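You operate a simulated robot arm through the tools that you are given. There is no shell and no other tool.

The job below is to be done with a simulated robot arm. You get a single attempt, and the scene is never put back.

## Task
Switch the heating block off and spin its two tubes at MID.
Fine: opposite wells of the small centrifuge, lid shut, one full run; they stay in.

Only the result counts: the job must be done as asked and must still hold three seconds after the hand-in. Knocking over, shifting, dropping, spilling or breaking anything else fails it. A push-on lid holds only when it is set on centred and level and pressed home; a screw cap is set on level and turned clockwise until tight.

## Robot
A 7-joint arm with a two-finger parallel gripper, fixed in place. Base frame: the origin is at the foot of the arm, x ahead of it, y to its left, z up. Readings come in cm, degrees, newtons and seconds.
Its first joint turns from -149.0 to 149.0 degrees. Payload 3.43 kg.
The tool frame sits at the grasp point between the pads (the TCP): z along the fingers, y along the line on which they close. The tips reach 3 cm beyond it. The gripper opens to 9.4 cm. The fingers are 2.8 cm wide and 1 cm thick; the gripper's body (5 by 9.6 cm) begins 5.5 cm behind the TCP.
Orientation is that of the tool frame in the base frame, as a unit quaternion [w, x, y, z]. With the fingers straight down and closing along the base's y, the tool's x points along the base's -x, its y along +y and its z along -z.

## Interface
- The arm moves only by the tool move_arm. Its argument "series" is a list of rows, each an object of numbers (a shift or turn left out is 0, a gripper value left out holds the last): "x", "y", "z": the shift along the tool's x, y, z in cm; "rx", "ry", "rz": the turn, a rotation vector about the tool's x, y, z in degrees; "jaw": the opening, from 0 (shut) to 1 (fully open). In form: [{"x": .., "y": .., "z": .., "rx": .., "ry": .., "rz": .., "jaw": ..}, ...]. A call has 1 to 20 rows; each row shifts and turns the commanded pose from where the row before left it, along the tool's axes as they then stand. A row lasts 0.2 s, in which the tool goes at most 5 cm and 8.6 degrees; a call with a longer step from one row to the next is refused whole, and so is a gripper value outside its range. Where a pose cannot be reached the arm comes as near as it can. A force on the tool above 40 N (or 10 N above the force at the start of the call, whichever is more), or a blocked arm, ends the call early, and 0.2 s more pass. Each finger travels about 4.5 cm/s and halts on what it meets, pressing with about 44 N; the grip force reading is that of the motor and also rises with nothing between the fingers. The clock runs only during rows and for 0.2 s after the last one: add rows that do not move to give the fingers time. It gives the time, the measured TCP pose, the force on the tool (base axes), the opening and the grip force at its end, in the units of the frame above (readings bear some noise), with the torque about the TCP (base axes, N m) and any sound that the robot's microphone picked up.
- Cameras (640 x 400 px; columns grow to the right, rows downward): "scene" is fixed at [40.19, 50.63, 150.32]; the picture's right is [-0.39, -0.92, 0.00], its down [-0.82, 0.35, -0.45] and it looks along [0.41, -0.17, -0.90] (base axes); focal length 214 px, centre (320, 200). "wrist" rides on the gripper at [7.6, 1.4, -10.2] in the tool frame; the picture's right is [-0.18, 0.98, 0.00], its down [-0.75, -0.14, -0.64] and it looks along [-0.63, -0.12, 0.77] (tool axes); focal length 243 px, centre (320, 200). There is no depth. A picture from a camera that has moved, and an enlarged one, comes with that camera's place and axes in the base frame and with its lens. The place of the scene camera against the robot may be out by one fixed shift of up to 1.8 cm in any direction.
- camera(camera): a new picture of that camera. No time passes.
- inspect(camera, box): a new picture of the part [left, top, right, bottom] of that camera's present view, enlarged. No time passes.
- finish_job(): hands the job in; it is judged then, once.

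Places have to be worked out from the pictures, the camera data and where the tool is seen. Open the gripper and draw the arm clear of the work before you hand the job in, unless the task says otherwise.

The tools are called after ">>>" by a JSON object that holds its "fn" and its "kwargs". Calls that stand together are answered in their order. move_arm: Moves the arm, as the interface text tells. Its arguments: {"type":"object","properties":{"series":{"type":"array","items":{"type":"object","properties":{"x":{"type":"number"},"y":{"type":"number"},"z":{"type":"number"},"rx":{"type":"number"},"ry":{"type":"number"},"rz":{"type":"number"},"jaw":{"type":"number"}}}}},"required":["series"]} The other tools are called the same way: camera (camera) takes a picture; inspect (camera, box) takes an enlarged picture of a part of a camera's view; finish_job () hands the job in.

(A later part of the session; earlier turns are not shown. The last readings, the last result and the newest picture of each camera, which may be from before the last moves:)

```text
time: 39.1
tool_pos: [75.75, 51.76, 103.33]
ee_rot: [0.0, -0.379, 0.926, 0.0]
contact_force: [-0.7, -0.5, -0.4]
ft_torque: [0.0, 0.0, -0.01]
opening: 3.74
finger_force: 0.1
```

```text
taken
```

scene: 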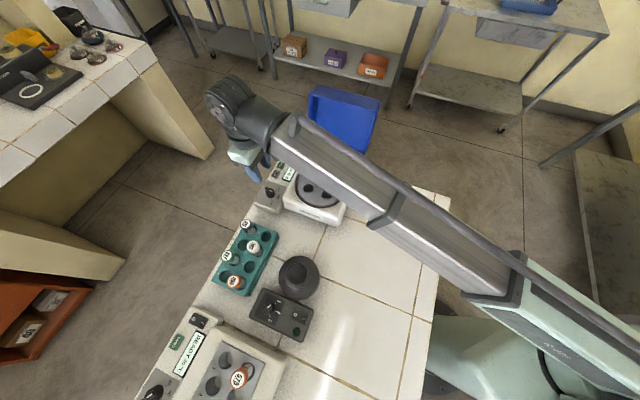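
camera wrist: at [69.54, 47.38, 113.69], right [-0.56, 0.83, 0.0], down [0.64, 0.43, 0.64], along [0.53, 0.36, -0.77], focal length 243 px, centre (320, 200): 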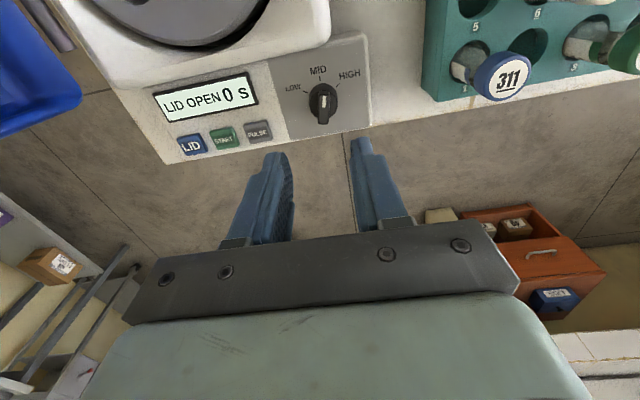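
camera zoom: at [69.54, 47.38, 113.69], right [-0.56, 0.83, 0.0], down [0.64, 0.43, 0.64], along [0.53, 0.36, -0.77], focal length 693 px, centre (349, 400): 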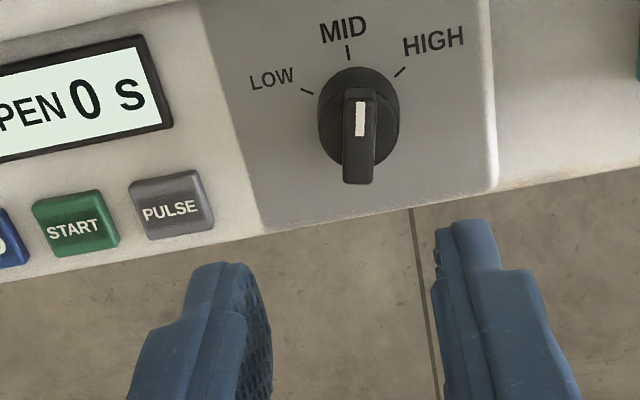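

The display reads LID OPEN and the dial is on MID. Now I go over to the heating block's power switch, rising first.

>>> {"fn": "move_arm", "kwargs": {"series": [{"z": -3}, {"z": -3}, {"z": -2, "x": 1, "y": 2}, {"x": 1, "y": 3.5}, {"x": 1, "y": 3.5}, {"x": 1, "y": 3.5}, {"x": 1, "y": 3.5}, {"x": 1, "y": 3.5}, {"x": 1, "y": 3.5}, {"x": 1, "y": 3.5}, {"x": 1, "y": 3.5}, {"x": 1, "y": 3.5}, {"y": 3}, {"jaw": 0}, {}, {}]}}

>>> {"fn": "camera", "kwargs": {"camera": "wrist"}}

>>> {"fn": "camera", "kwargs": {"camera": "scene"}}

```text
time: 42.5
tool_pos: [42.99, 70.95, 111.44]
ee_rot: [-0.001, -0.378, 0.926, -0.001]
contact_force: [-0.9, -0.6, -0.2]
ft_torque: [-0.03, -0.02, 0.0]
opening: 0.01
finger_force: 27.9
```

```text
taken
camera wrist: at [36.6, 66.5, 121.81], right [-0.56, 0.83, 0.0], down [0.64, 0.43, 0.64], along [0.53, 0.36, -0.77], focal length 243 px, centre (320, 200)
```

wrist: 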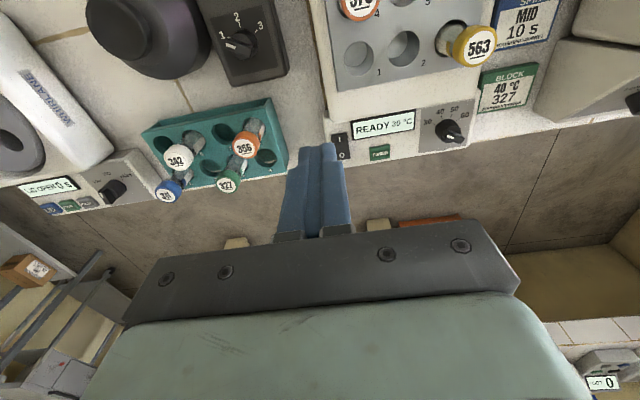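

```text
taken
```

scene: 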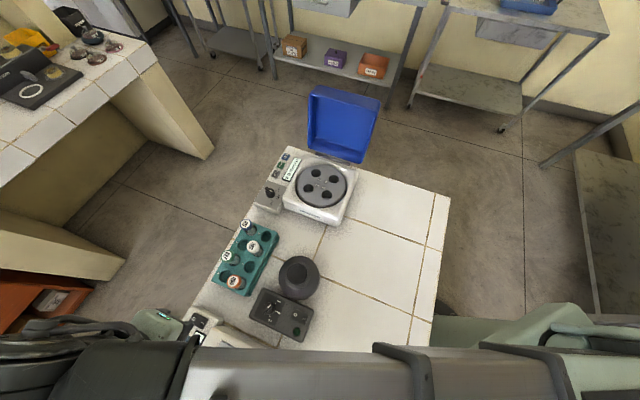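

The switch is in view just beyond the fingertips; I zoom on it and also grab a clear view of the rotor.

>>> {"fn": "inspect", "kwargs": {"camera": "wrist", "box": [300, 100, 460, 200]}}

>>> {"fn": "inspect", "kwargs": {"camera": "scene", "box": [240, 80, 400, 240]}}

```text
4.00 times, centred on (380, 150) of wrist
camera zoom: at [36.6, 66.5, 121.81], right [-0.56, 0.83, 0.0], down [0.64, 0.43, 0.64], along [0.53, 0.36, -0.77], focal length 970 px, centre (80, 400)
```

zoom: 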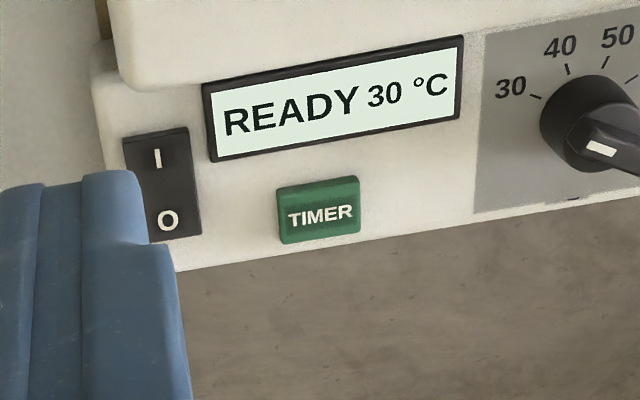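

```text
2.50 times, centred on (320, 160) of scene
camera zoom: at [40.19, 50.63, 150.32], right [-0.39, -0.92, 0.0], down [-0.82, 0.35, -0.45], along [0.41, -0.17, -0.9], focal length 536 px, centre (320, 300)
```

zoom: 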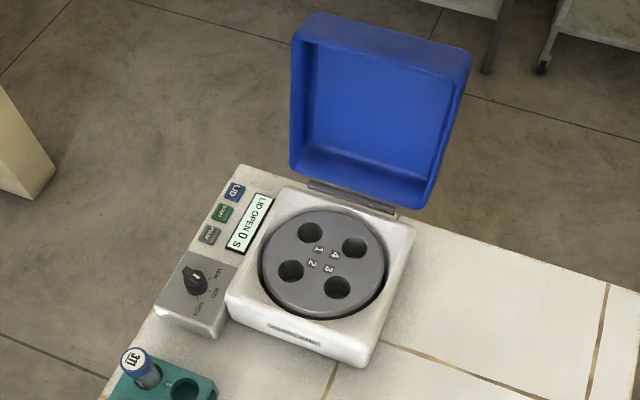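

Two wrist views agree: the "O" end of the switch is at (49.6, 79.2, 90.2). I move above its outer end and descend part way.

>>> {"fn": "move_arm", "kwargs": {"series": [{"x": -3.5, "y": 0.4}, {"x": -4, "y": 0.4}, {"x": -3.5, "y": 0.4}, {"z": 3}, {"z": 3}, {"z": 3}, {"z": 3}, {"z": 2.5}, {}, {}]}}

>>> {"fn": "camera", "kwargs": {"camera": "wrist"}}

```text
time: 44.7
tool_pos: [50.03, 79.39, 96.97]
ee_rot: [-0.001, -0.379, 0.925, -0.001]
contact_force: [0.8, 0.3, 0.7]
ft_torque: [-0.01, -0.02, 0.01]
opening: 0.0
finger_force: 32.9
```

```text
taken
camera wrist: at [43.74, 75.05, 107.28], right [-0.56, 0.83, 0.0], down [0.64, 0.43, 0.64], along [0.53, 0.36, -0.77], focal length 243 px, centre (320, 200)
```

wrist: 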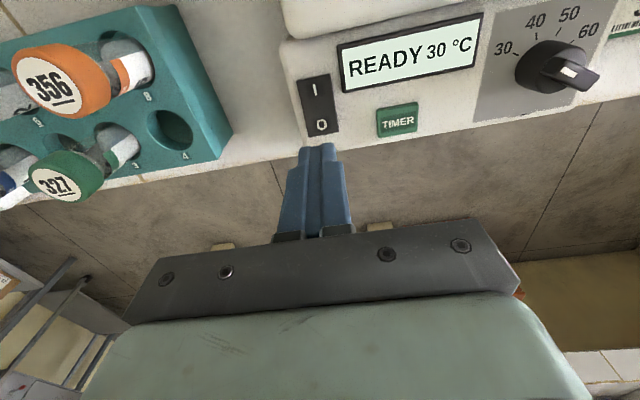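

The tool axis will land about 0.4 cm outboard of "O", as wanted. I descend and press.

>>> {"fn": "move_arm", "kwargs": {"series": [{"z": 1.5}, {"z": 1}, {"z": 0.5}, {"z": 0.3}, {"z": 0.3}, {"z": 0.3}, {"z": 0.2}]}}

>>> {"fn": "inspect", "kwargs": {"camera": "wrist", "box": [240, 30, 500, 180]}}

```text
time: 46.3
tool_pos: [49.96, 79.39, 92.91]
ee_rot: [0.0, -0.379, 0.926, 0.0]
contact_force: [0.2, 0.0, 0.4]
ft_torque: [0.0, 0.01, 0.02]
opening: 0.02
finger_force: 32.9
```

```text
2.46 times, centred on (370, 105) of wrist
camera zoom: at [43.67, 75.01, 103.14], right [-0.56, 0.83, 0.0], down [0.64, 0.43, 0.64], along [0.53, 0.36, -0.77], focal length 597 px, centre (197, 434)
```

zoom: 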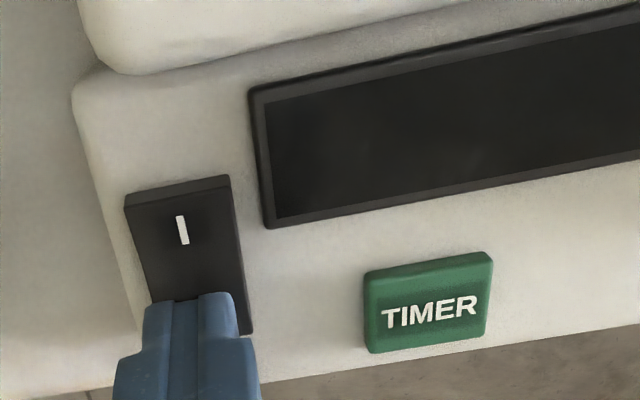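

The display has gone dark: the block is off. I lift away and go to look at the block's tubes.

>>> {"fn": "move_arm", "kwargs": {"series": [{"z": -1}, {"z": -3}, {"z": -4}, {"z": -4}, {"z": -4}, {"z": -2, "x": 2}, {"x": 4, "y": 1, "jaw": 1}, {"x": 4, "y": 1}, {"x": 4, "y": 1}, {"x": 4, "y": 1}, {}, {}]}}

>>> {"fn": "camera", "kwargs": {"camera": "wrist"}}

>>> {"fn": "inspect", "kwargs": {"camera": "wrist", "box": [240, 40, 440, 240]}}

```text
time: 48.9
tool_pos: [34.35, 69.57, 111.02]
ee_rot: [-0.002, -0.379, 0.925, -0.001]
contact_force: [0.2, 0.2, -0.1]
ft_torque: [0.02, 0.01, 0.03]
opening: 9.4
finger_force: 0.0
```

```text
taken
camera wrist: at [28.08, 65.26, 121.2], right [-0.56, 0.83, 0.0], down [0.64, 0.43, 0.64], along [0.53, 0.36, -0.77], focal length 243 px, centre (320, 200)
```

wrist: 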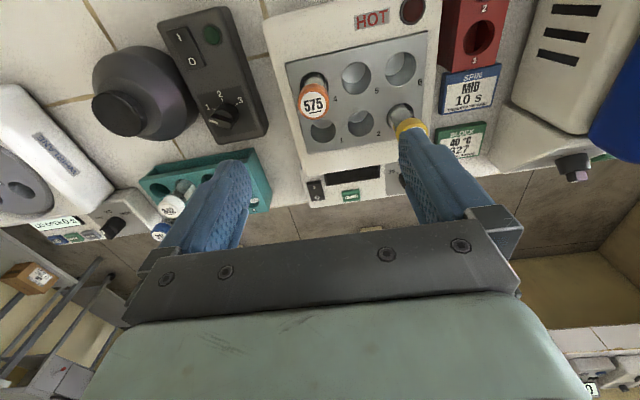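

```text
2.00 times, centred on (340, 140) of wrist
camera zoom: at [28.08, 65.26, 121.2], right [-0.56, 0.83, 0.0], down [0.64, 0.43, 0.64], along [0.53, 0.36, -0.77], focal length 485 px, centre (280, 320)
```

zoom: 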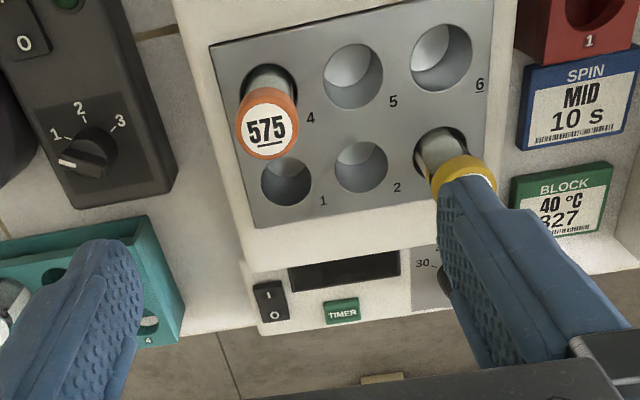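

Cap centres triangulate to 575 ≈ (35.1, 69.2, 97.2) and 563 ≈ (32.4, 79.7, 97.2). Before picking, I survey the rotor wells with the wrist camera.

>>> {"fn": "move_arm", "kwargs": {"series": [{"y": -3.9, "x": -0.28}, {"y": -3.9, "x": -0.28}, {"y": -3.9, "x": -0.28}, {"y": -3.9, "x": -0.28}, {"y": -3.9, "x": -0.28}, {"y": -3.9, "x": -0.28}, {"y": -3.9, "x": -0.28}, {"y": -3.9, "x": -0.28}, {"y": -3.9, "x": -0.28}, {"y": -3.8, "x": -0.28}, {}]}}

>>> {"fn": "move_arm", "kwargs": {"series": [{"rz": 8.1}, {"rz": 8.1}, {"rz": 8.1}, {"rz": 8.1}, {"rz": 8.1}, {"rz": 8.1}, {"rz": 8.1}, {"rz": 8.1}, {"rz": 8.1}, {"rz": 8.1}, {"rz": 8.5}, {}, {}]}}

>>> {"fn": "camera", "kwargs": {"camera": "wrist"}}

>>> {"fn": "inspect", "kwargs": {"camera": "wrist", "box": [220, 80, 420, 240]}}

```text
time: 51.3
tool_pos: [63.71, 43.73, 110.72]
ee_rot: [-0.001, -0.379, 0.925, 0.0]
contact_force: [0.2, 0.1, -0.2]
ft_torque: [0.0, -0.02, -0.03]
opening: 9.41
finger_force: 0.0
```

```text
time: 54.1
tool_pos: [63.56, 43.89, 110.9]
ee_rot: [0.001, 0.384, 0.923, -0.001]
contact_force: [-0.2, -0.2, -0.2]
ft_torque: [0.01, -0.03, -0.01]
opening: 9.43
finger_force: 0.0
```

```text
taken
camera wrist: at [59.31, 50.21, 121.17], right [0.83, 0.56, 0.0], down [0.43, -0.63, 0.64], along [0.36, -0.53, -0.77], focal length 243 px, centre (320, 200)
```

wrist: 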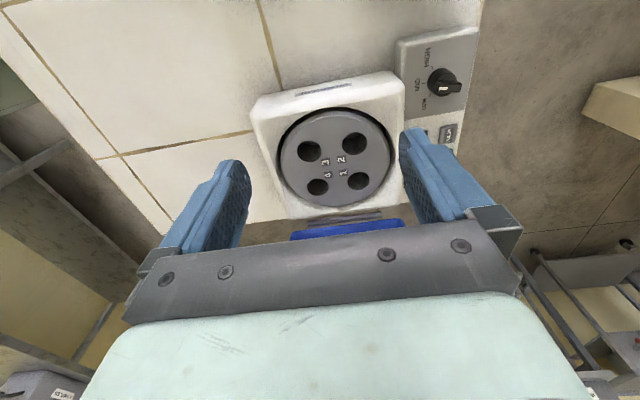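

```text
2.50 times, centred on (320, 160) of wrist
camera zoom: at [59.31, 50.21, 121.17], right [0.83, 0.56, 0.0], down [0.43, -0.63, 0.64], along [0.36, -0.53, -0.77], focal length 606 px, centre (320, 300)
```

zoom: 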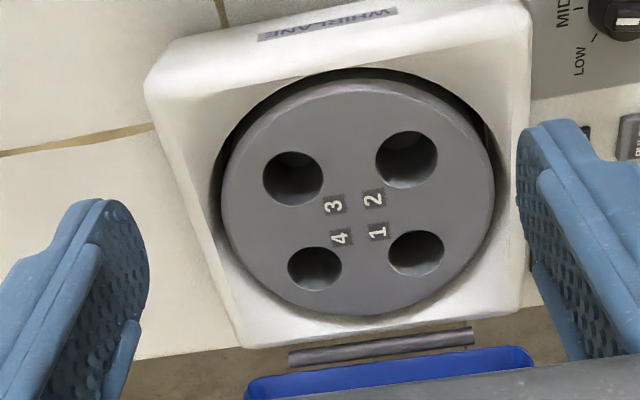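

All four wells are visible; assuming a rotor top of z≈95, well 1 ≈ (74.1, 37.6) and well 3 ≈ (66.4, 37.7). I move above well 1, lower, for a second view to fix height.

>>> {"fn": "move_arm", "kwargs": {"series": [{"x": -3, "y": 0.75}, {"x": -3, "y": 0.75}, {"x": -3, "y": 0.75}, {"x": -2.85, "y": 0.78}, {"z": 2.5}, {"z": 2.5}, {"z": 2}, {}, {}]}}

>>> {"fn": "camera", "kwargs": {"camera": "wrist"}}

>>> {"fn": "inspect", "kwargs": {"camera": "wrist", "box": [220, 20, 420, 180]}}

>>> {"fn": "camera", "kwargs": {"camera": "scene"}}

```text
time: 56.1
tool_pos: [74.12, 37.65, 103.8]
ee_rot: [0.0, 0.383, 0.924, -0.001]
contact_force: [-0.5, -0.6, -0.1]
ft_torque: [0.01, -0.06, -0.02]
opening: 9.4
finger_force: 0.0
```

```text
taken
camera wrist: at [69.92, 44.0, 114.06], right [0.83, 0.56, 0.0], down [0.43, -0.63, 0.64], along [0.36, -0.53, -0.77], focal length 243 px, centre (320, 200)
```

wrist: 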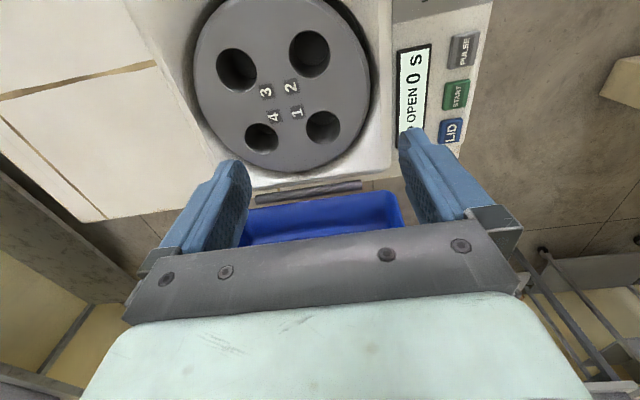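

```text
2.50 times, centred on (320, 100) of wrist
camera zoom: at [69.92, 44.0, 114.06], right [0.83, 0.56, 0.0], down [0.43, -0.63, 0.64], along [0.36, -0.53, -0.77], focal length 606 px, centre (320, 450)
```

zoom: 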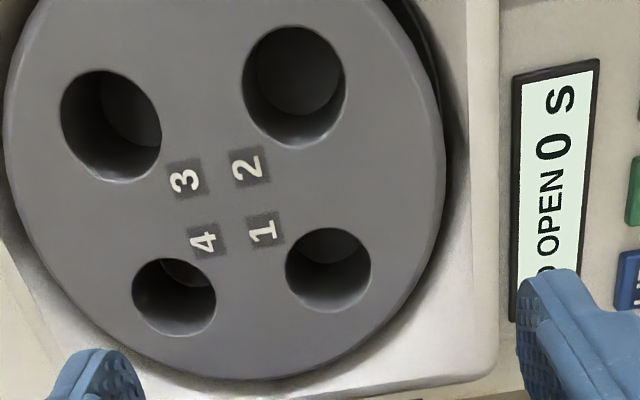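

```text
taken
```

scene: 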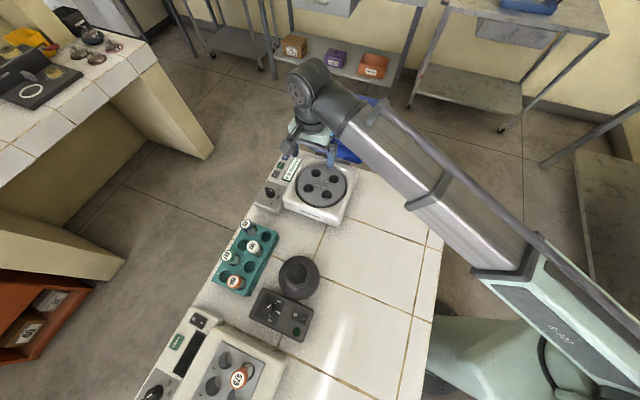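

Two-view triangulation gives the rotor top at z≈92.6, with well 1 at (75.45, 36.5) and well 3 at (67.0, 36.5); the block top is ~91.4 and tubes stand vertical. I now rise, yaw to 45° and go back to tube 575.

>>> {"fn": "move_arm", "kwargs": {"series": [{"z": -3}, {"z": -3}, {"z": -2.5, "x": 2}, {"x": 3}, {"rz": -8.2}, {"rz": -8.2}, {"rz": -8.2}, {"rz": -8.2}, {"rz": -8.2}, {"rz": -8.2}, {"rz": -8.2}, {"rz": -8.2}, {"rz": -8.2}, {"rz": -8.2}, {"rz": -8}, {}]}}

>>> {"fn": "move_arm", "kwargs": {"series": [{"y": 3.74, "x": 0.44}, {"y": 3.74, "x": 0.44}, {"y": 3.74, "x": 0.44}, {"y": 3.74, "x": 0.44}, {"y": 3.74, "x": 0.44}, {"y": 3.74, "x": 0.44}, {"y": 3.74, "x": 0.44}, {"y": 3.74, "x": 0.44}, {"y": 3.74, "x": 0.44}, {"y": 3.74, "x": 0.44}, {"y": 3.74, "x": 0.44}, {"y": 3.74, "x": 0.44, "jaw": 0.6}, {}, {}]}}

>>> {"fn": "camera", "kwargs": {"camera": "wrist"}}

```text
time: 59.5
tool_pos: [70.61, 41.02, 112.41]
ee_rot: [-0.001, -0.383, 0.924, -0.001]
contact_force: [-0.9, 0.3, -0.7]
ft_torque: [0.0, 0.01, -0.05]
opening: 9.39
finger_force: 0.0
```

```text
time: 62.5
tool_pos: [34.84, 69.27, 112.37]
ee_rot: [-0.002, -0.382, 0.924, 0.0]
contact_force: [-0.2, -0.5, 0.0]
ft_torque: [-0.01, 0.02, -0.03]
opening: 5.64
finger_force: 0.1
```

```text
taken
camera wrist: at [28.69, 64.83, 122.65], right [-0.56, 0.83, 0.0], down [0.63, 0.43, 0.64], along [0.53, 0.36, -0.77], focal length 243 px, centre (320, 200)
```

wrist: 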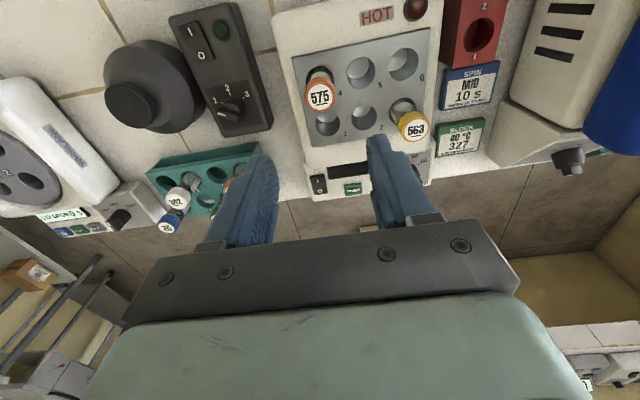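

The 575 cap sits exactly on the projected tool axis. I descend most of the way and verify.

>>> {"fn": "move_arm", "kwargs": {"series": [{"z": 3}, {"z": 3}, {"z": 2.5}, {}, {}]}}

>>> {"fn": "inspect", "kwargs": {"camera": "wrist", "box": [200, 40, 440, 240]}}

```text
time: 63.7
tool_pos: [34.81, 69.39, 103.91]
ee_rot: [0.0, -0.383, 0.924, -0.001]
contact_force: [0.2, 0.2, -0.8]
ft_torque: [0.02, 0.02, -0.03]
opening: 5.64
finger_force: 0.1
```

```text
2.00 times, centred on (320, 140) of wrist
camera zoom: at [28.67, 64.93, 114.25], right [-0.56, 0.83, 0.0], down [0.63, 0.43, 0.64], along [0.53, 0.36, -0.77], focal length 485 px, centre (320, 320)
```

zoom: 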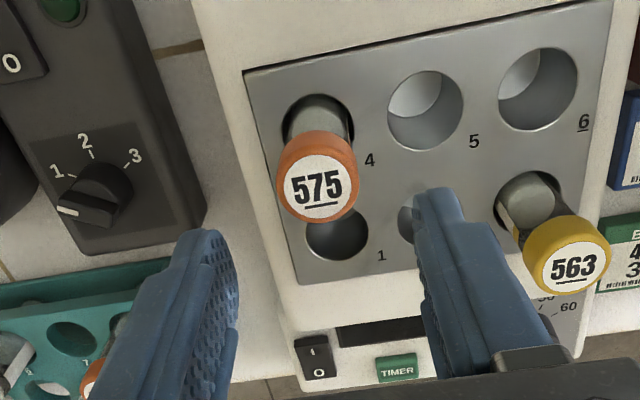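

Perfectly centred. I descend so the tips sit about 2 cm below the cap top and close.

>>> {"fn": "move_arm", "kwargs": {"series": [{"z": 2}, {"z": 2}, {"z": 1.2}, {"z": 0.5}, {}, {"jaw": 0.4}, {"jaw": 0.2}, {"jaw": 0.1}, {}, {}]}}

>>> {"fn": "inspect", "kwargs": {"camera": "wrist", "box": [200, 40, 440, 240]}}

```text
time: 65.9
tool_pos: [34.93, 69.22, 98.16]
ee_rot: [-0.001, -0.383, 0.924, 0.0]
contact_force: [1.1, -0.3, 0.9]
ft_torque: [-0.01, 0.06, 0.0]
opening: 2.89
finger_force: 43.7
```

```text
2.00 times, centred on (320, 140) of wrist
camera zoom: at [28.71, 64.82, 108.53], right [-0.56, 0.83, 0.0], down [0.63, 0.43, 0.64], along [0.53, 0.36, -0.77], focal length 485 px, centre (320, 320)
```

zoom: 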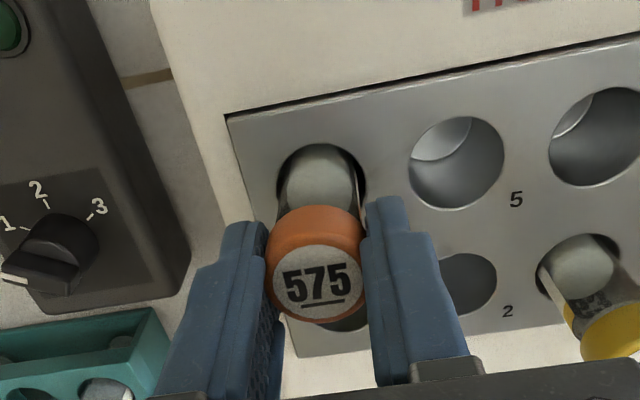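

Cap gripped at 2.89 cm, centred. I lift straight up slowly.

>>> {"fn": "move_arm", "kwargs": {"series": [{"z": -1}, {"z": -1.5}, {"z": -2}, {"z": -2}, {"z": -2}, {"z": -2}, {"z": -2}, {"z": -2}, {}]}}

>>> {"fn": "camera", "kwargs": {"camera": "wrist"}}

>>> {"fn": "camera", "kwargs": {"camera": "scene"}}

```text
time: 67.9
tool_pos: [35.05, 69.14, 112.75]
ee_rot: [0.0, -0.382, 0.924, 0.0]
contact_force: [0.5, 0.7, -0.1]
ft_torque: [0.0, 0.03, 0.01]
opening: 2.85
finger_force: 44.1
```

```text
taken
camera wrist: at [28.78, 64.76, 123.09], right [-0.56, 0.83, 0.0], down [0.63, 0.43, 0.64], along [0.53, 0.36, -0.77], focal length 243 px, centre (320, 200)
```

wrist: 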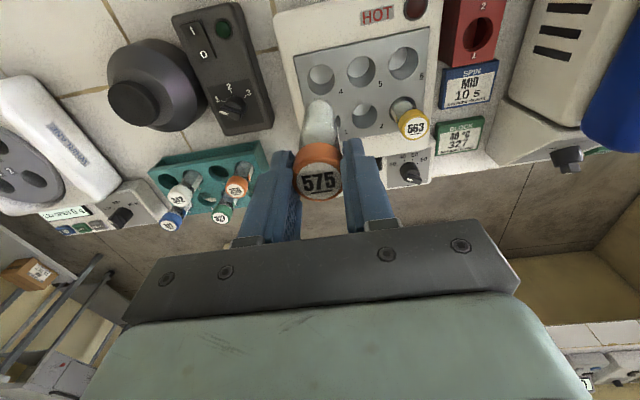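

```text
taken
```

scene: 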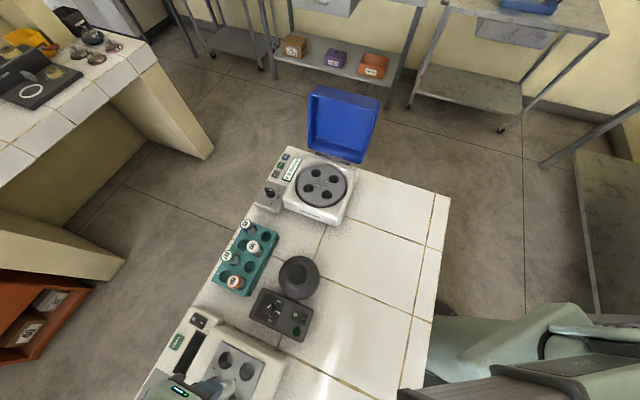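

Tube 575 is out. I zoom to judge its length and how it hangs.

>>> {"fn": "inspect", "kwargs": {"camera": "wrist", "box": [260, 80, 400, 220]}}

>>> {"fn": "inspect", "kwargs": {"camera": "scene", "box": [140, 320, 300, 400]}}

```text
2.86 times, centred on (330, 150) of wrist
camera zoom: at [28.78, 64.76, 123.09], right [-0.56, 0.83, 0.0], down [0.63, 0.43, 0.64], along [0.53, 0.36, -0.77], focal length 693 px, centre (291, 343)
```

zoom: 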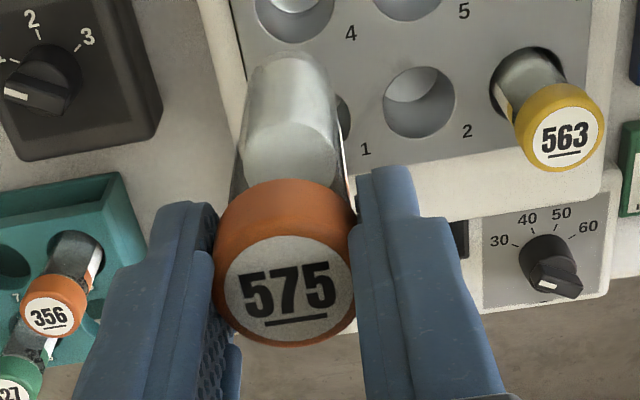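

```text
4.00 times, centred on (220, 360) of scene
camera zoom: at [40.19, 50.63, 150.32], right [-0.39, -0.92, 0.0], down [-0.82, 0.35, -0.45], along [0.41, -0.17, -0.9], focal length 858 px, centre (720, -440)
```

zoom: 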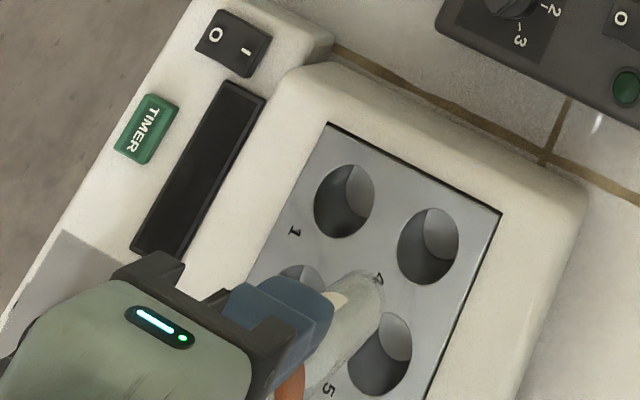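

Tube is about 10.5 cm long, hanging straight; its bottom is at about z 101, clear of everything en route. I carry it along the bench toward the rotor.

>>> {"fn": "move_arm", "kwargs": {"series": [{"y": -2, "x": -0.3}, {"y": -3.5, "x": -0.45}, {"y": -3.7, "x": -0.47}, {"y": -3.7, "x": -0.47}, {"y": -3.7, "x": -0.47}, {"y": -3.7, "x": -0.47}, {"y": -3.7, "x": -0.47}, {"y": -3.7, "x": -0.47}, {"y": -3.7, "x": -0.47}, {"y": -3.7, "x": -0.47}, {"y": -3.7, "x": -0.47}, {"y": -3.5, "x": -0.45}, {"y": -2.5, "x": -0.4}, {"y": -1.2, "x": -0.1}, {}, {}]}}

>>> {"fn": "move_arm", "kwargs": {"series": [{"rz": 5}, {"rz": 8}, {"rz": 8}, {"rz": 8}, {"rz": 8}, {"rz": 8}, {"rz": 8}, {"rz": 8}, {"rz": 8}, {"rz": 8}, {"rz": 8}, {"rz": 5}, {}, {}]}}

>>> {"fn": "camera", "kwargs": {"camera": "wrist"}}

>>> {"fn": "camera", "kwargs": {"camera": "scene"}}

```text
time: 71.3
tool_pos: [71.83, 40.81, 112.59]
ee_rot: [-0.001, -0.383, 0.924, -0.001]
contact_force: [-0.3, 0.0, 0.1]
ft_torque: [0.0, 0.0, -0.03]
opening: 2.83
finger_force: 44.0
```

```text
time: 74.3
tool_pos: [71.72, 40.77, 112.56]
ee_rot: [-0.001, 0.383, 0.924, -0.001]
contact_force: [-0.2, 0.3, 0.0]
ft_torque: [-0.03, -0.02, -0.03]
opening: 2.85
finger_force: 44.0
```

```text
taken
camera wrist: at [67.59, 47.14, 122.91], right [0.83, 0.56, 0.0], down [0.43, -0.63, 0.64], along [0.36, -0.53, -0.77], focal length 243 px, centre (320, 200)
```

wrist: 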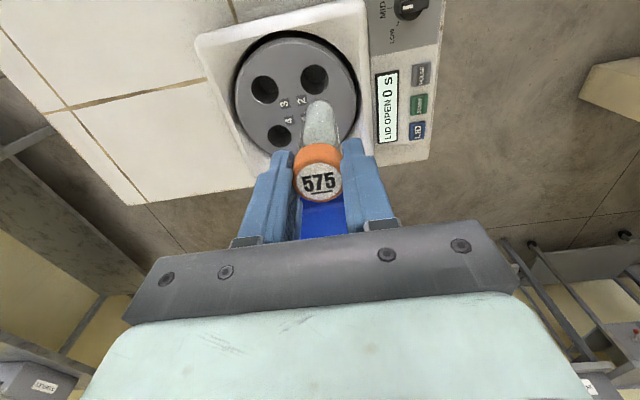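

```text
taken
```

scene: 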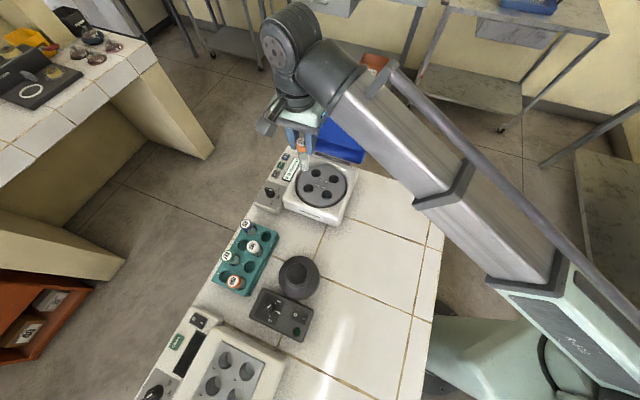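

The rotor is unchanged. I move over well 1 (75.45, 36.5) and lower until the tube bottom is about 1.5 cm above the rotor.

>>> {"fn": "move_arm", "kwargs": {"series": [{"x": -2, "y": -0.13}, {"x": -2, "y": -0.13}, {"x": -1.65, "y": -0.12}, {}, {"z": 2}, {"z": 2}, {"z": 1.5}, {"z": 1}, {}, {}]}}

>>> {"fn": "inspect", "kwargs": {"camera": "wrist", "box": [220, 20, 420, 200]}}

>>> {"fn": "inspect", "kwargs": {"camera": "scene", "box": [240, 120, 400, 240]}}

```text
time: 76.5
tool_pos: [75.56, 36.49, 105.96]
ee_rot: [-0.001, 0.383, 0.924, -0.001]
contact_force: [-0.7, 0.1, -1.5]
ft_torque: [-0.03, 0.02, 0.01]
opening: 2.86
finger_force: 43.9
```

```text
2.22 times, centred on (320, 110) of wrist
camera zoom: at [71.26, 42.82, 116.33], right [0.83, 0.56, 0.0], down [0.43, -0.63, 0.64], along [0.36, -0.53, -0.77], focal length 539 px, centre (320, 400)
```

zoom: 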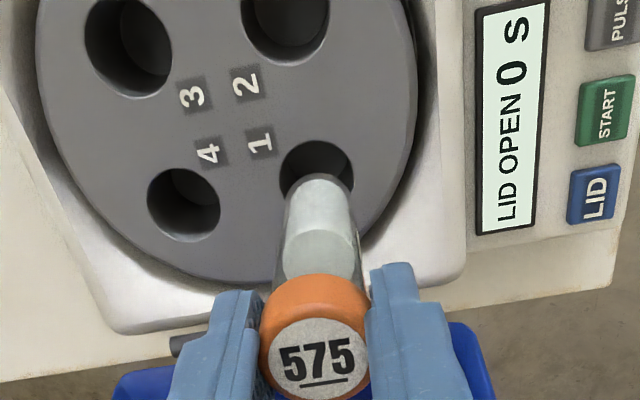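

```text
3.33 times, centred on (320, 180) of scene
camera zoom: at [40.19, 50.63, 150.32], right [-0.39, -0.92, 0.0], down [-0.82, 0.35, -0.45], along [0.41, -0.17, -0.9], focal length 715 px, centre (320, 267)
```

zoom: 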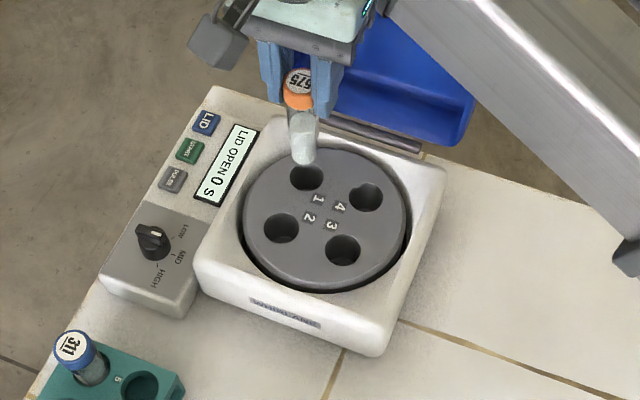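

The tube axis projects onto well 1's centre within about 1 mm. I nudge y −0.1 and lower into the well, watching the force.

>>> {"fn": "move_arm", "kwargs": {"series": [{"y": -0.1}, {"z": 1}, {"z": 1}, {"z": 1}, {"z": 1}, {}]}}

>>> {"fn": "inspect", "kwargs": {"camera": "wrist", "box": [220, 20, 420, 200]}}

```text
time: 77.9
tool_pos: [75.33, 36.5, 102.05]
ee_rot: [0.0, 0.383, 0.924, -0.001]
contact_force: [0.1, 0.0, -0.3]
ft_torque: [-0.01, 0.03, 0.01]
opening: 2.85
finger_force: 43.3
```

```text
2.22 times, centred on (320, 110) of wrist
camera zoom: at [71.24, 42.83, 112.34], right [0.83, 0.56, 0.0], down [0.43, -0.63, 0.64], along [0.36, -0.53, -0.77], focal length 539 px, centre (320, 400)
```

zoom: 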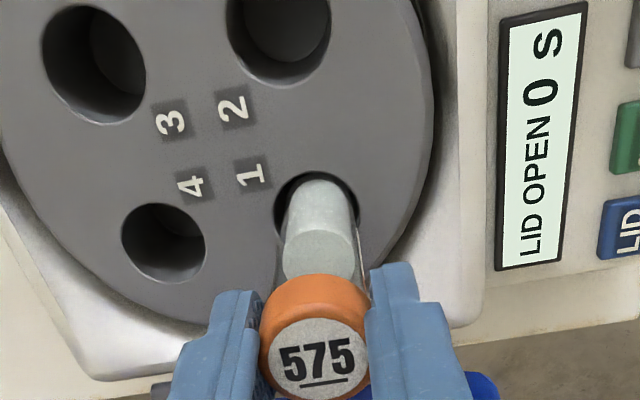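

The tube bottom has entered well 1 with clearance and no force. I keep lowering in small steps until it seats.

>>> {"fn": "move_arm", "kwargs": {"series": [{"z": 0.8}, {"z": 0.8}, {"z": 0.6}, {"z": 0.5}, {"z": 0.4}, {"z": 0.3}]}}

>>> {"fn": "inspect", "kwargs": {"camera": "wrist", "box": [220, 20, 420, 200]}}

```text
time: 79.3
tool_pos: [75.49, 36.29, 98.8]
ee_rot: [0.0, 0.382, 0.924, -0.001]
contact_force: [0.1, -1.2, -2.7]
ft_torque: [-0.08, 0.01, -0.01]
opening: 2.87
finger_force: 43.9
```

```text
2.22 times, centred on (320, 110) of wrist
camera zoom: at [71.21, 42.81, 109.01], right [0.83, 0.56, 0.0], down [0.43, -0.63, 0.64], along [0.36, -0.53, -0.77], focal length 539 px, centre (320, 400)
```

zoom: 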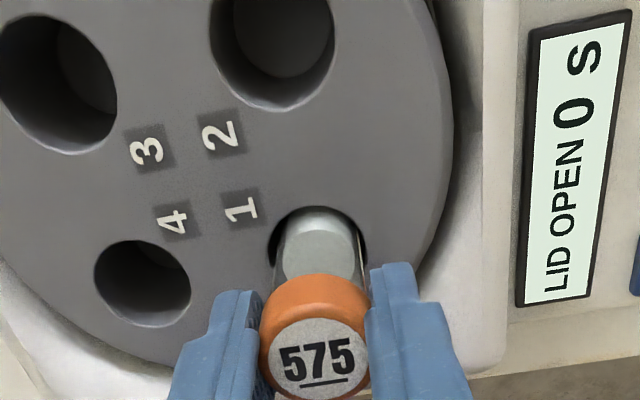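

Still free. Continue down in small steps.

>>> {"fn": "move_arm", "kwargs": {"series": [{"z": 0.4}, {"z": 0.3}, {"z": 0.3}, {"z": 0.3}, {"z": 0.3}]}}

```text
time: 80.2
tool_pos: [75.37, 36.51, 98.02]
ee_rot: [0.0, 0.382, 0.924, 0.0]
contact_force: [-4.1, -2.4, 15.1]
ft_torque: [-0.18, 0.38, 0.01]
opening: 2.86
finger_force: 44.1
stopped in row 4: the force on the tool passed its limit at 43 N (the readings are from after the stop); the commanded pose is now the measured one
```

The tube bottomed out at TCP z≈98.0. I relax slightly, open the fingers and rise.

>>> {"fn": "move_arm", "kwargs": {"series": [{"z": -0.1}, {"jaw": 0.36}, {"jaw": 0.45}, {}, {"z": -1}, {"z": -2}, {"z": -3}, {"z": -3}, {}, {}]}}

>>> {"fn": "camera", "kwargs": {"camera": "wrist"}}

>>> {"fn": "inspect", "kwargs": {"camera": "wrist", "box": [220, 20, 420, 200]}}

>>> {"fn": "inspect", "kwargs": {"camera": "scene", "box": [240, 120, 400, 240]}}

```text
time: 82.4
tool_pos: [75.5, 36.36, 107.04]
ee_rot: [0.0, 0.383, 0.924, 0.0]
contact_force: [0.2, -0.2, -0.1]
ft_torque: [0.03, 0.02, 0.02]
opening: 4.23
finger_force: 0.0
```

```text
taken
camera wrist: at [71.23, 42.73, 117.27], right [0.83, 0.56, 0.0], down [0.43, -0.63, 0.64], along [0.36, -0.53, -0.77], focal length 243 px, centre (320, 200)
```

wrist: 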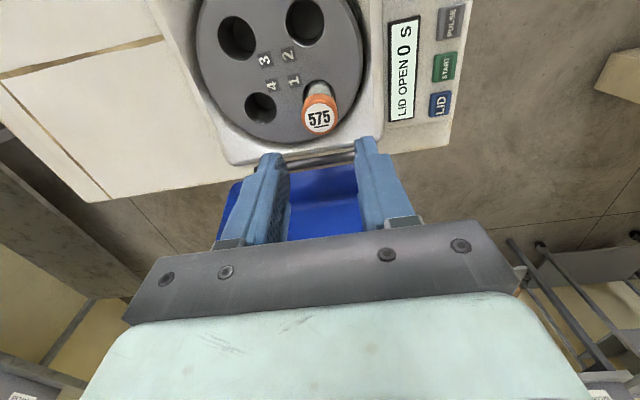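

```text
2.22 times, centred on (320, 110) of wrist
camera zoom: at [71.23, 42.73, 117.27], right [0.83, 0.56, 0.0], down [0.43, -0.63, 0.64], along [0.36, -0.53, -0.77], focal length 539 px, centre (320, 400)
```

zoom: 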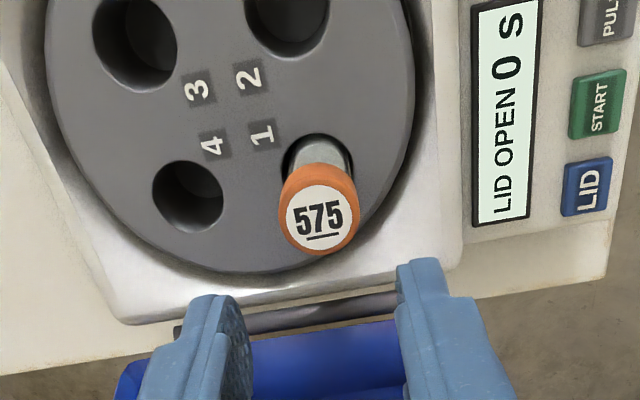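

```text
3.33 times, centred on (320, 180) of scene
camera zoom: at [40.19, 50.63, 150.32], right [-0.39, -0.92, 0.0], down [-0.82, 0.35, -0.45], along [0.41, -0.17, -0.9], focal length 715 px, centre (320, 267)
```

zoom: 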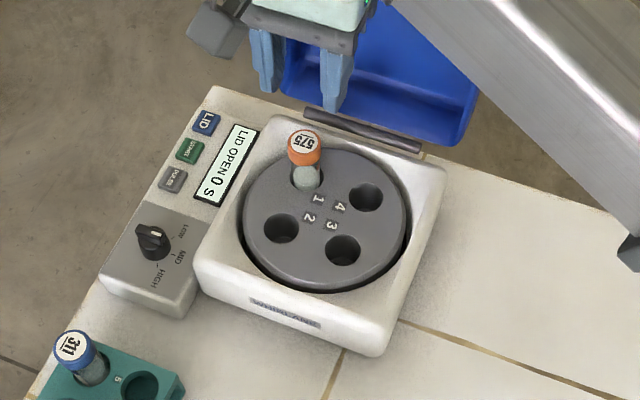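

575 stands properly in well 1. I rise, yaw back to 45° and go for 563 at about (32.1, 79.6).

>>> {"fn": "move_arm", "kwargs": {"series": [{"z": -2.5}, {"z": -2.5}, {"x": 2.5, "z": -0.4}, {"x": 3}, {"rz": -8.2}, {"rz": -8.2}, {"rz": -8.2}, {"rz": -8.2}, {"rz": -8.2}, {"rz": -8.2}, {"rz": -8.2}, {"rz": -8.2}, {"rz": -8.2}, {"rz": -8.2}, {"rz": -8}, {}]}}

>>> {"fn": "move_arm", "kwargs": {"series": [{"y": 3.7}, {"y": 3.7}, {"y": 3.7}, {"y": 3.7}, {"y": 3.7}, {"y": 3.7}, {"y": 3.7}, {"y": 3.7}, {"y": 3.7}, {"y": 3.7}, {"y": 3.7}, {"y": 3.7}, {"y": 3.7}, {"y": 3.7}, {"y": 3.7, "jaw": 0.6}, {}, {}]}}

>>> {"fn": "camera", "kwargs": {"camera": "wrist"}}

>>> {"fn": "inspect", "kwargs": {"camera": "wrist", "box": [240, 30, 440, 190]}}

```text
time: 85.8
tool_pos: [71.54, 40.36, 112.51]
ee_rot: [0.0, -0.383, 0.924, 0.0]
contact_force: [0.4, -0.7, -0.7]
ft_torque: [-0.02, -0.04, 0.03]
opening: 4.24
finger_force: 0.0
```

```text
time: 89.4
tool_pos: [32.47, 79.81, 112.56]
ee_rot: [0.0, -0.382, 0.924, 0.0]
contact_force: [-0.4, 0.1, 0.1]
ft_torque: [-0.02, -0.02, -0.01]
opening: 5.63
finger_force: 0.1
```

```text
taken
camera wrist: at [26.22, 75.27, 122.88], right [-0.56, 0.83, 0.0], down [0.63, 0.43, 0.64], along [0.53, 0.36, -0.77], focal length 243 px, centre (320, 200)
```

wrist: 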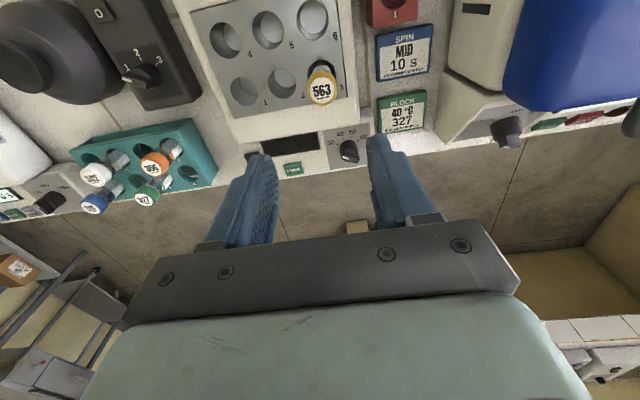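

```text
2.50 times, centred on (340, 110) of wrist
camera zoom: at [26.22, 75.27, 122.88], right [-0.56, 0.83, 0.0], down [0.63, 0.43, 0.64], along [0.53, 0.36, -0.77], focal length 606 px, centre (270, 425)
```

zoom: 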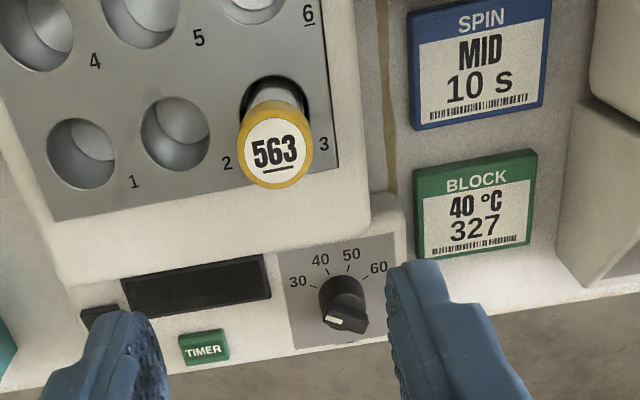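

The cap is ~0.6 cm robotward and 0.3 cm left of the axis. I correct and descend part way.

>>> {"fn": "move_arm", "kwargs": {"series": [{"x": 0.6, "y": 0.3}, {"z": 3}, {"z": 3}, {"z": 2.5}, {}, {}]}}

>>> {"fn": "inspect", "kwargs": {"camera": "wrist", "box": [200, 40, 440, 240]}}

```text
time: 90.8
tool_pos: [31.79, 79.34, 104.03]
ee_rot: [0.001, -0.383, 0.924, -0.001]
contact_force: [-0.8, -0.5, 1.1]
ft_torque: [0.0, -0.01, -0.02]
opening: 5.65
finger_force: 0.0
```

```text
2.00 times, centred on (320, 140) of wrist
camera zoom: at [25.54, 74.94, 114.32], right [-0.56, 0.83, 0.0], down [0.63, 0.43, 0.64], along [0.53, 0.36, -0.77], focal length 485 px, centre (320, 320)
```

zoom: 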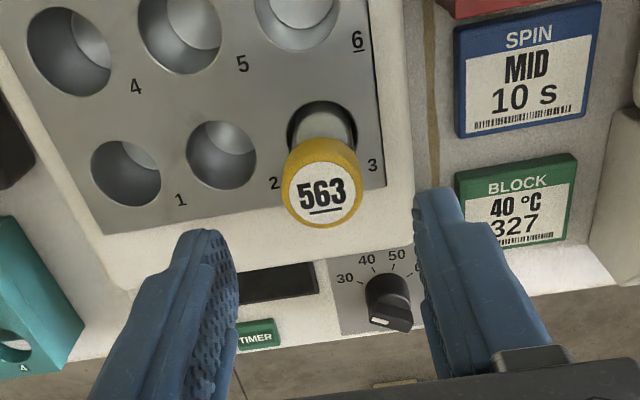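

Very close: I shift x −0.25 and descend to grip.

>>> {"fn": "move_arm", "kwargs": {"series": [{"x": -0.25}, {"z": 2}, {"z": 2}, {"z": 1.3}, {"z": 0.5}, {}, {"jaw": 0.4}, {"jaw": 0.2}, {"jaw": 0.1}, {}, {}]}}

>>> {"fn": "inspect", "kwargs": {"camera": "wrist", "box": [200, 40, 440, 240]}}

```text
time: 93.2
tool_pos: [31.98, 79.59, 98.33]
ee_rot: [0.0, -0.383, 0.924, 0.0]
contact_force: [-0.2, -0.4, 1.3]
ft_torque: [0.02, 0.0, 0.0]
opening: 2.86
finger_force: 43.9
```

```text
2.00 times, centred on (320, 140) of wrist
camera zoom: at [25.77, 75.16, 108.51], right [-0.56, 0.83, 0.0], down [0.63, 0.43, 0.64], along [0.53, 0.36, -0.77], focal length 485 px, centre (320, 320)
```

zoom: 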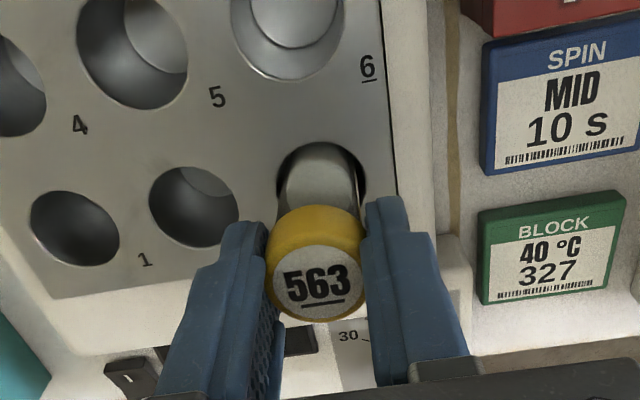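

563 gripped the same way. I lift and carry it at yaw 45° directly to above well 3 (67.0, 36.5).

>>> {"fn": "move_arm", "kwargs": {"series": [{"z": -1}, {"z": -1.5}, {"z": -2}, {"z": -2}, {"z": -2}, {"z": -2}, {"z": -2}, {"z": -1.7}, {}]}}

>>> {"fn": "move_arm", "kwargs": {"series": [{"y": -2, "x": 0.2}, {"y": -3.5, "x": 0.36}, {"y": -3.7, "x": 0.38}, {"y": -3.7, "x": 0.38}, {"y": -3.7, "x": 0.38}, {"y": -3.7, "x": 0.38}, {"y": -3.7, "x": 0.38}, {"y": -3.7, "x": 0.38}, {"y": -3.7, "x": 0.38}, {"y": -3.7, "x": 0.38}, {"y": -3.7, "x": 0.38}, {"y": -3.7, "x": 0.38}, {"y": -3.7, "x": 0.38}, {"y": -3.7, "x": 0.38}, {"y": -3, "x": 0.3}, {"y": -2, "x": 0.3}, {}, {}]}}

>>> {"fn": "camera", "kwargs": {"camera": "wrist"}}

>>> {"fn": "camera", "kwargs": {"camera": "scene"}}

```text
time: 95.2
tool_pos: [31.92, 79.57, 112.61]
ee_rot: [0.0, -0.383, 0.924, 0.0]
contact_force: [0.2, -0.5, 0.5]
ft_torque: [0.06, 0.0, 0.0]
opening: 2.84
finger_force: 43.6
```

```text
time: 97.8
tool_pos: [58.14, 47.19, 112.51]
ee_rot: [0.003, -0.38, 0.925, 0.001]
contact_force: [0.6, -0.2, -0.9]
ft_torque: [-0.03, 0.01, -0.01]
opening: 2.87
finger_force: 44.1
stopped in row 12: the force on the tool passed its limit at 49 N (the readings are from after the stop); the commanded pose is now the measured one
```

```text
taken
camera wrist: at [51.96, 42.78, 122.71], right [-0.56, 0.83, 0.0], down [0.63, 0.43, 0.65], along [0.53, 0.36, -0.76], focal length 243 px, centre (320, 200)
```

wrist: 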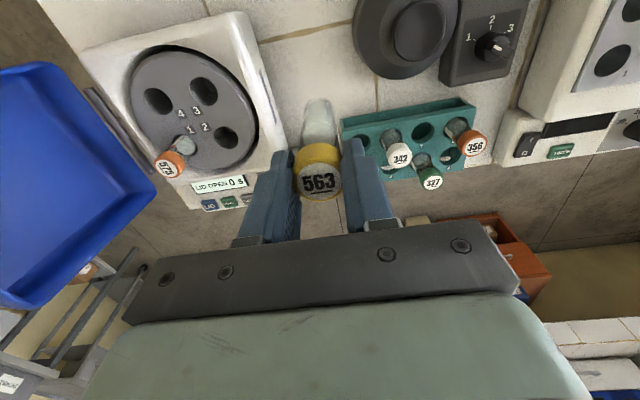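

```text
taken
```

scene: 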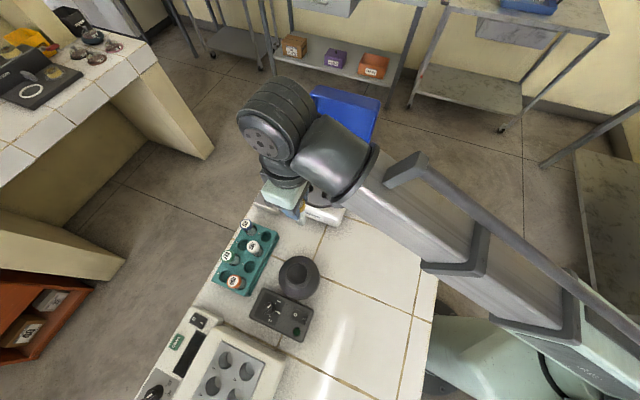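

The stop is again at the short-radius/high-z reach limit (r≈75), not an obstacle; the tube is still held well. I move outward, lower by 1.5 cm, correct the small tilt, and continue slowly to well 3.

>>> {"fn": "move_arm", "kwargs": {"series": [{"x": -1, "ry": 0.37, "z": 0.5}, {"x": -1, "z": 0.5}, {"z": 0.5}, {"y": -2, "x": 0.1}, {"y": -2.3, "x": 0.3}, {"y": -2.5, "x": 0.5}, {"y": -2.5, "x": 0.6}, {"y": -2.3, "x": 0.8}, {"y": -2.2, "x": 0.9}, {}, {}]}}

>>> {"fn": "camera", "kwargs": {"camera": "wrist"}}

>>> {"fn": "inspect", "kwargs": {"camera": "wrist", "box": [220, 20, 420, 200]}}

```text
time: 100.2
tool_pos: [67.08, 36.54, 111.03]
ee_rot: [0.0, -0.38, 0.925, 0.0]
contact_force: [-0.1, 0.0, -0.9]
ft_torque: [0.0, 0.01, 0.01]
opening: 2.86
finger_force: 43.9
```

```text
taken
camera wrist: at [60.78, 32.22, 121.32], right [-0.56, 0.83, 0.0], down [0.64, 0.43, 0.64], along [0.53, 0.36, -0.77], focal length 243 px, centre (320, 200)
```

wrist: 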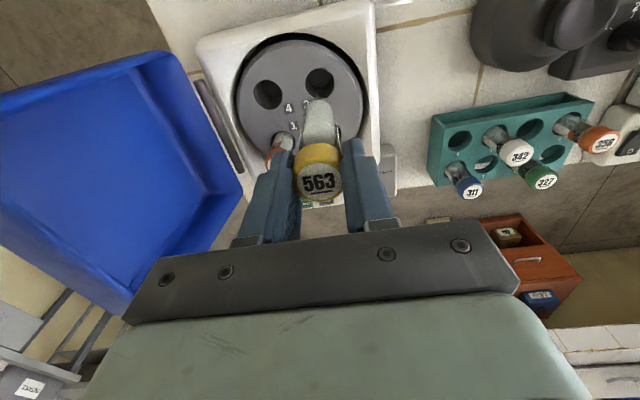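

```text
2.22 times, centred on (320, 110) of wrist
camera zoom: at [60.78, 32.22, 121.32], right [-0.56, 0.83, 0.0], down [0.64, 0.43, 0.64], along [0.53, 0.36, -0.77], focal length 539 px, centre (320, 400)
```

zoom: 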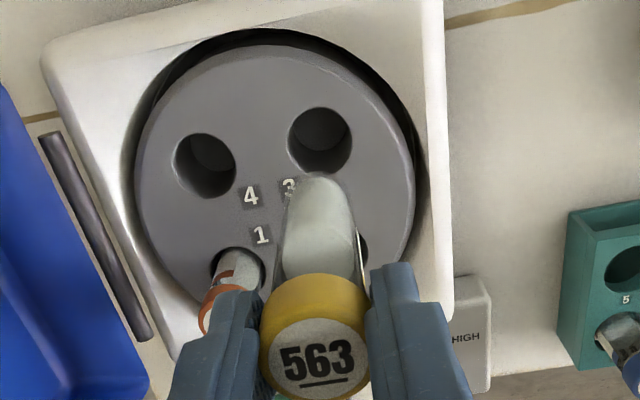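

The axis lands within about 0.3 cm of well 3's centre; I nudge x +0.2 and descend to just above the rotor to re-check.

>>> {"fn": "move_arm", "kwargs": {"series": [{"x": 0.2}, {"z": 2}, {"z": 2}, {"z": 1.2}, {}, {}]}}

>>> {"fn": "inspect", "kwargs": {"camera": "wrist", "box": [220, 20, 420, 200]}}

>>> {"fn": "inspect", "kwargs": {"camera": "scene", "box": [240, 120, 400, 240]}}

```text
time: 101.5
tool_pos: [67.07, 36.4, 105.72]
ee_rot: [0.0, -0.38, 0.925, 0.0]
contact_force: [-1.0, 0.8, -0.5]
ft_torque: [-0.01, -0.02, -0.01]
opening: 2.86
finger_force: 44.3
```

```text
2.22 times, centred on (320, 110) of wrist
camera zoom: at [60.71, 32.04, 116.02], right [-0.56, 0.83, 0.0], down [0.64, 0.43, 0.64], along [0.53, 0.36, -0.77], focal length 539 px, centre (320, 400)
```

zoom: 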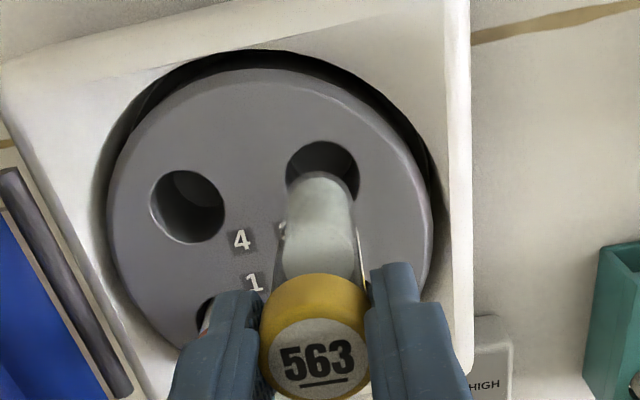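

```text
3.33 times, centred on (320, 180) of scene
camera zoom: at [40.19, 50.63, 150.32], right [-0.39, -0.92, 0.0], down [-0.82, 0.35, -0.45], along [0.41, -0.17, -0.9], focal length 715 px, centre (320, 267)
```

zoom: 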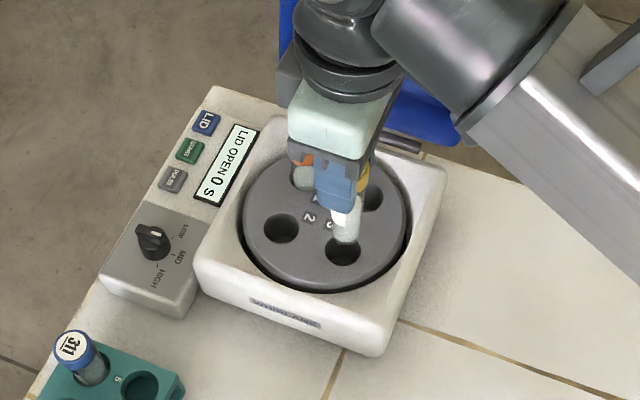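

Well 3's centre appears ~0.25 cm toward tool +x; I adjust and lower into the well.

>>> {"fn": "move_arm", "kwargs": {"series": [{"x": 0.25, "y": 0.07}, {}, {"z": 1}, {"z": 1}, {"z": 1}, {"z": 1}, {}]}}

>>> {"fn": "inspect", "kwargs": {"camera": "wrist", "box": [220, 20, 420, 200]}}

```text
time: 103.2
tool_pos: [66.84, 36.42, 101.71]
ee_rot: [0.001, -0.38, 0.925, 0.0]
contact_force: [3.6, 3.1, 0.5]
ft_torque: [0.28, -0.42, 0.0]
opening: 2.84
finger_force: 43.9
```

```text
2.22 times, centred on (320, 110) of wrist
camera zoom: at [60.54, 31.95, 112.04], right [-0.56, 0.83, 0.0], down [0.63, 0.43, 0.64], along [0.53, 0.36, -0.77], focal length 539 px, centre (320, 400)
```

zoom: 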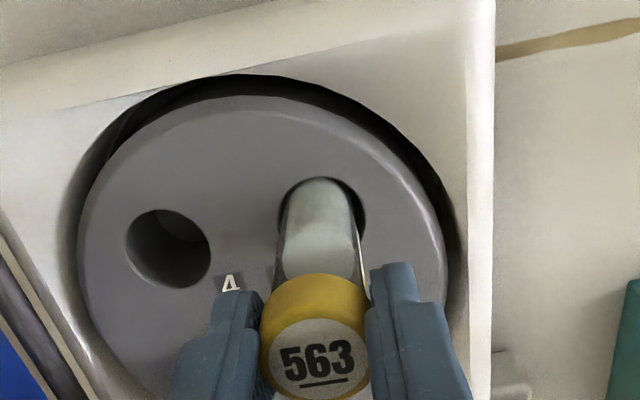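

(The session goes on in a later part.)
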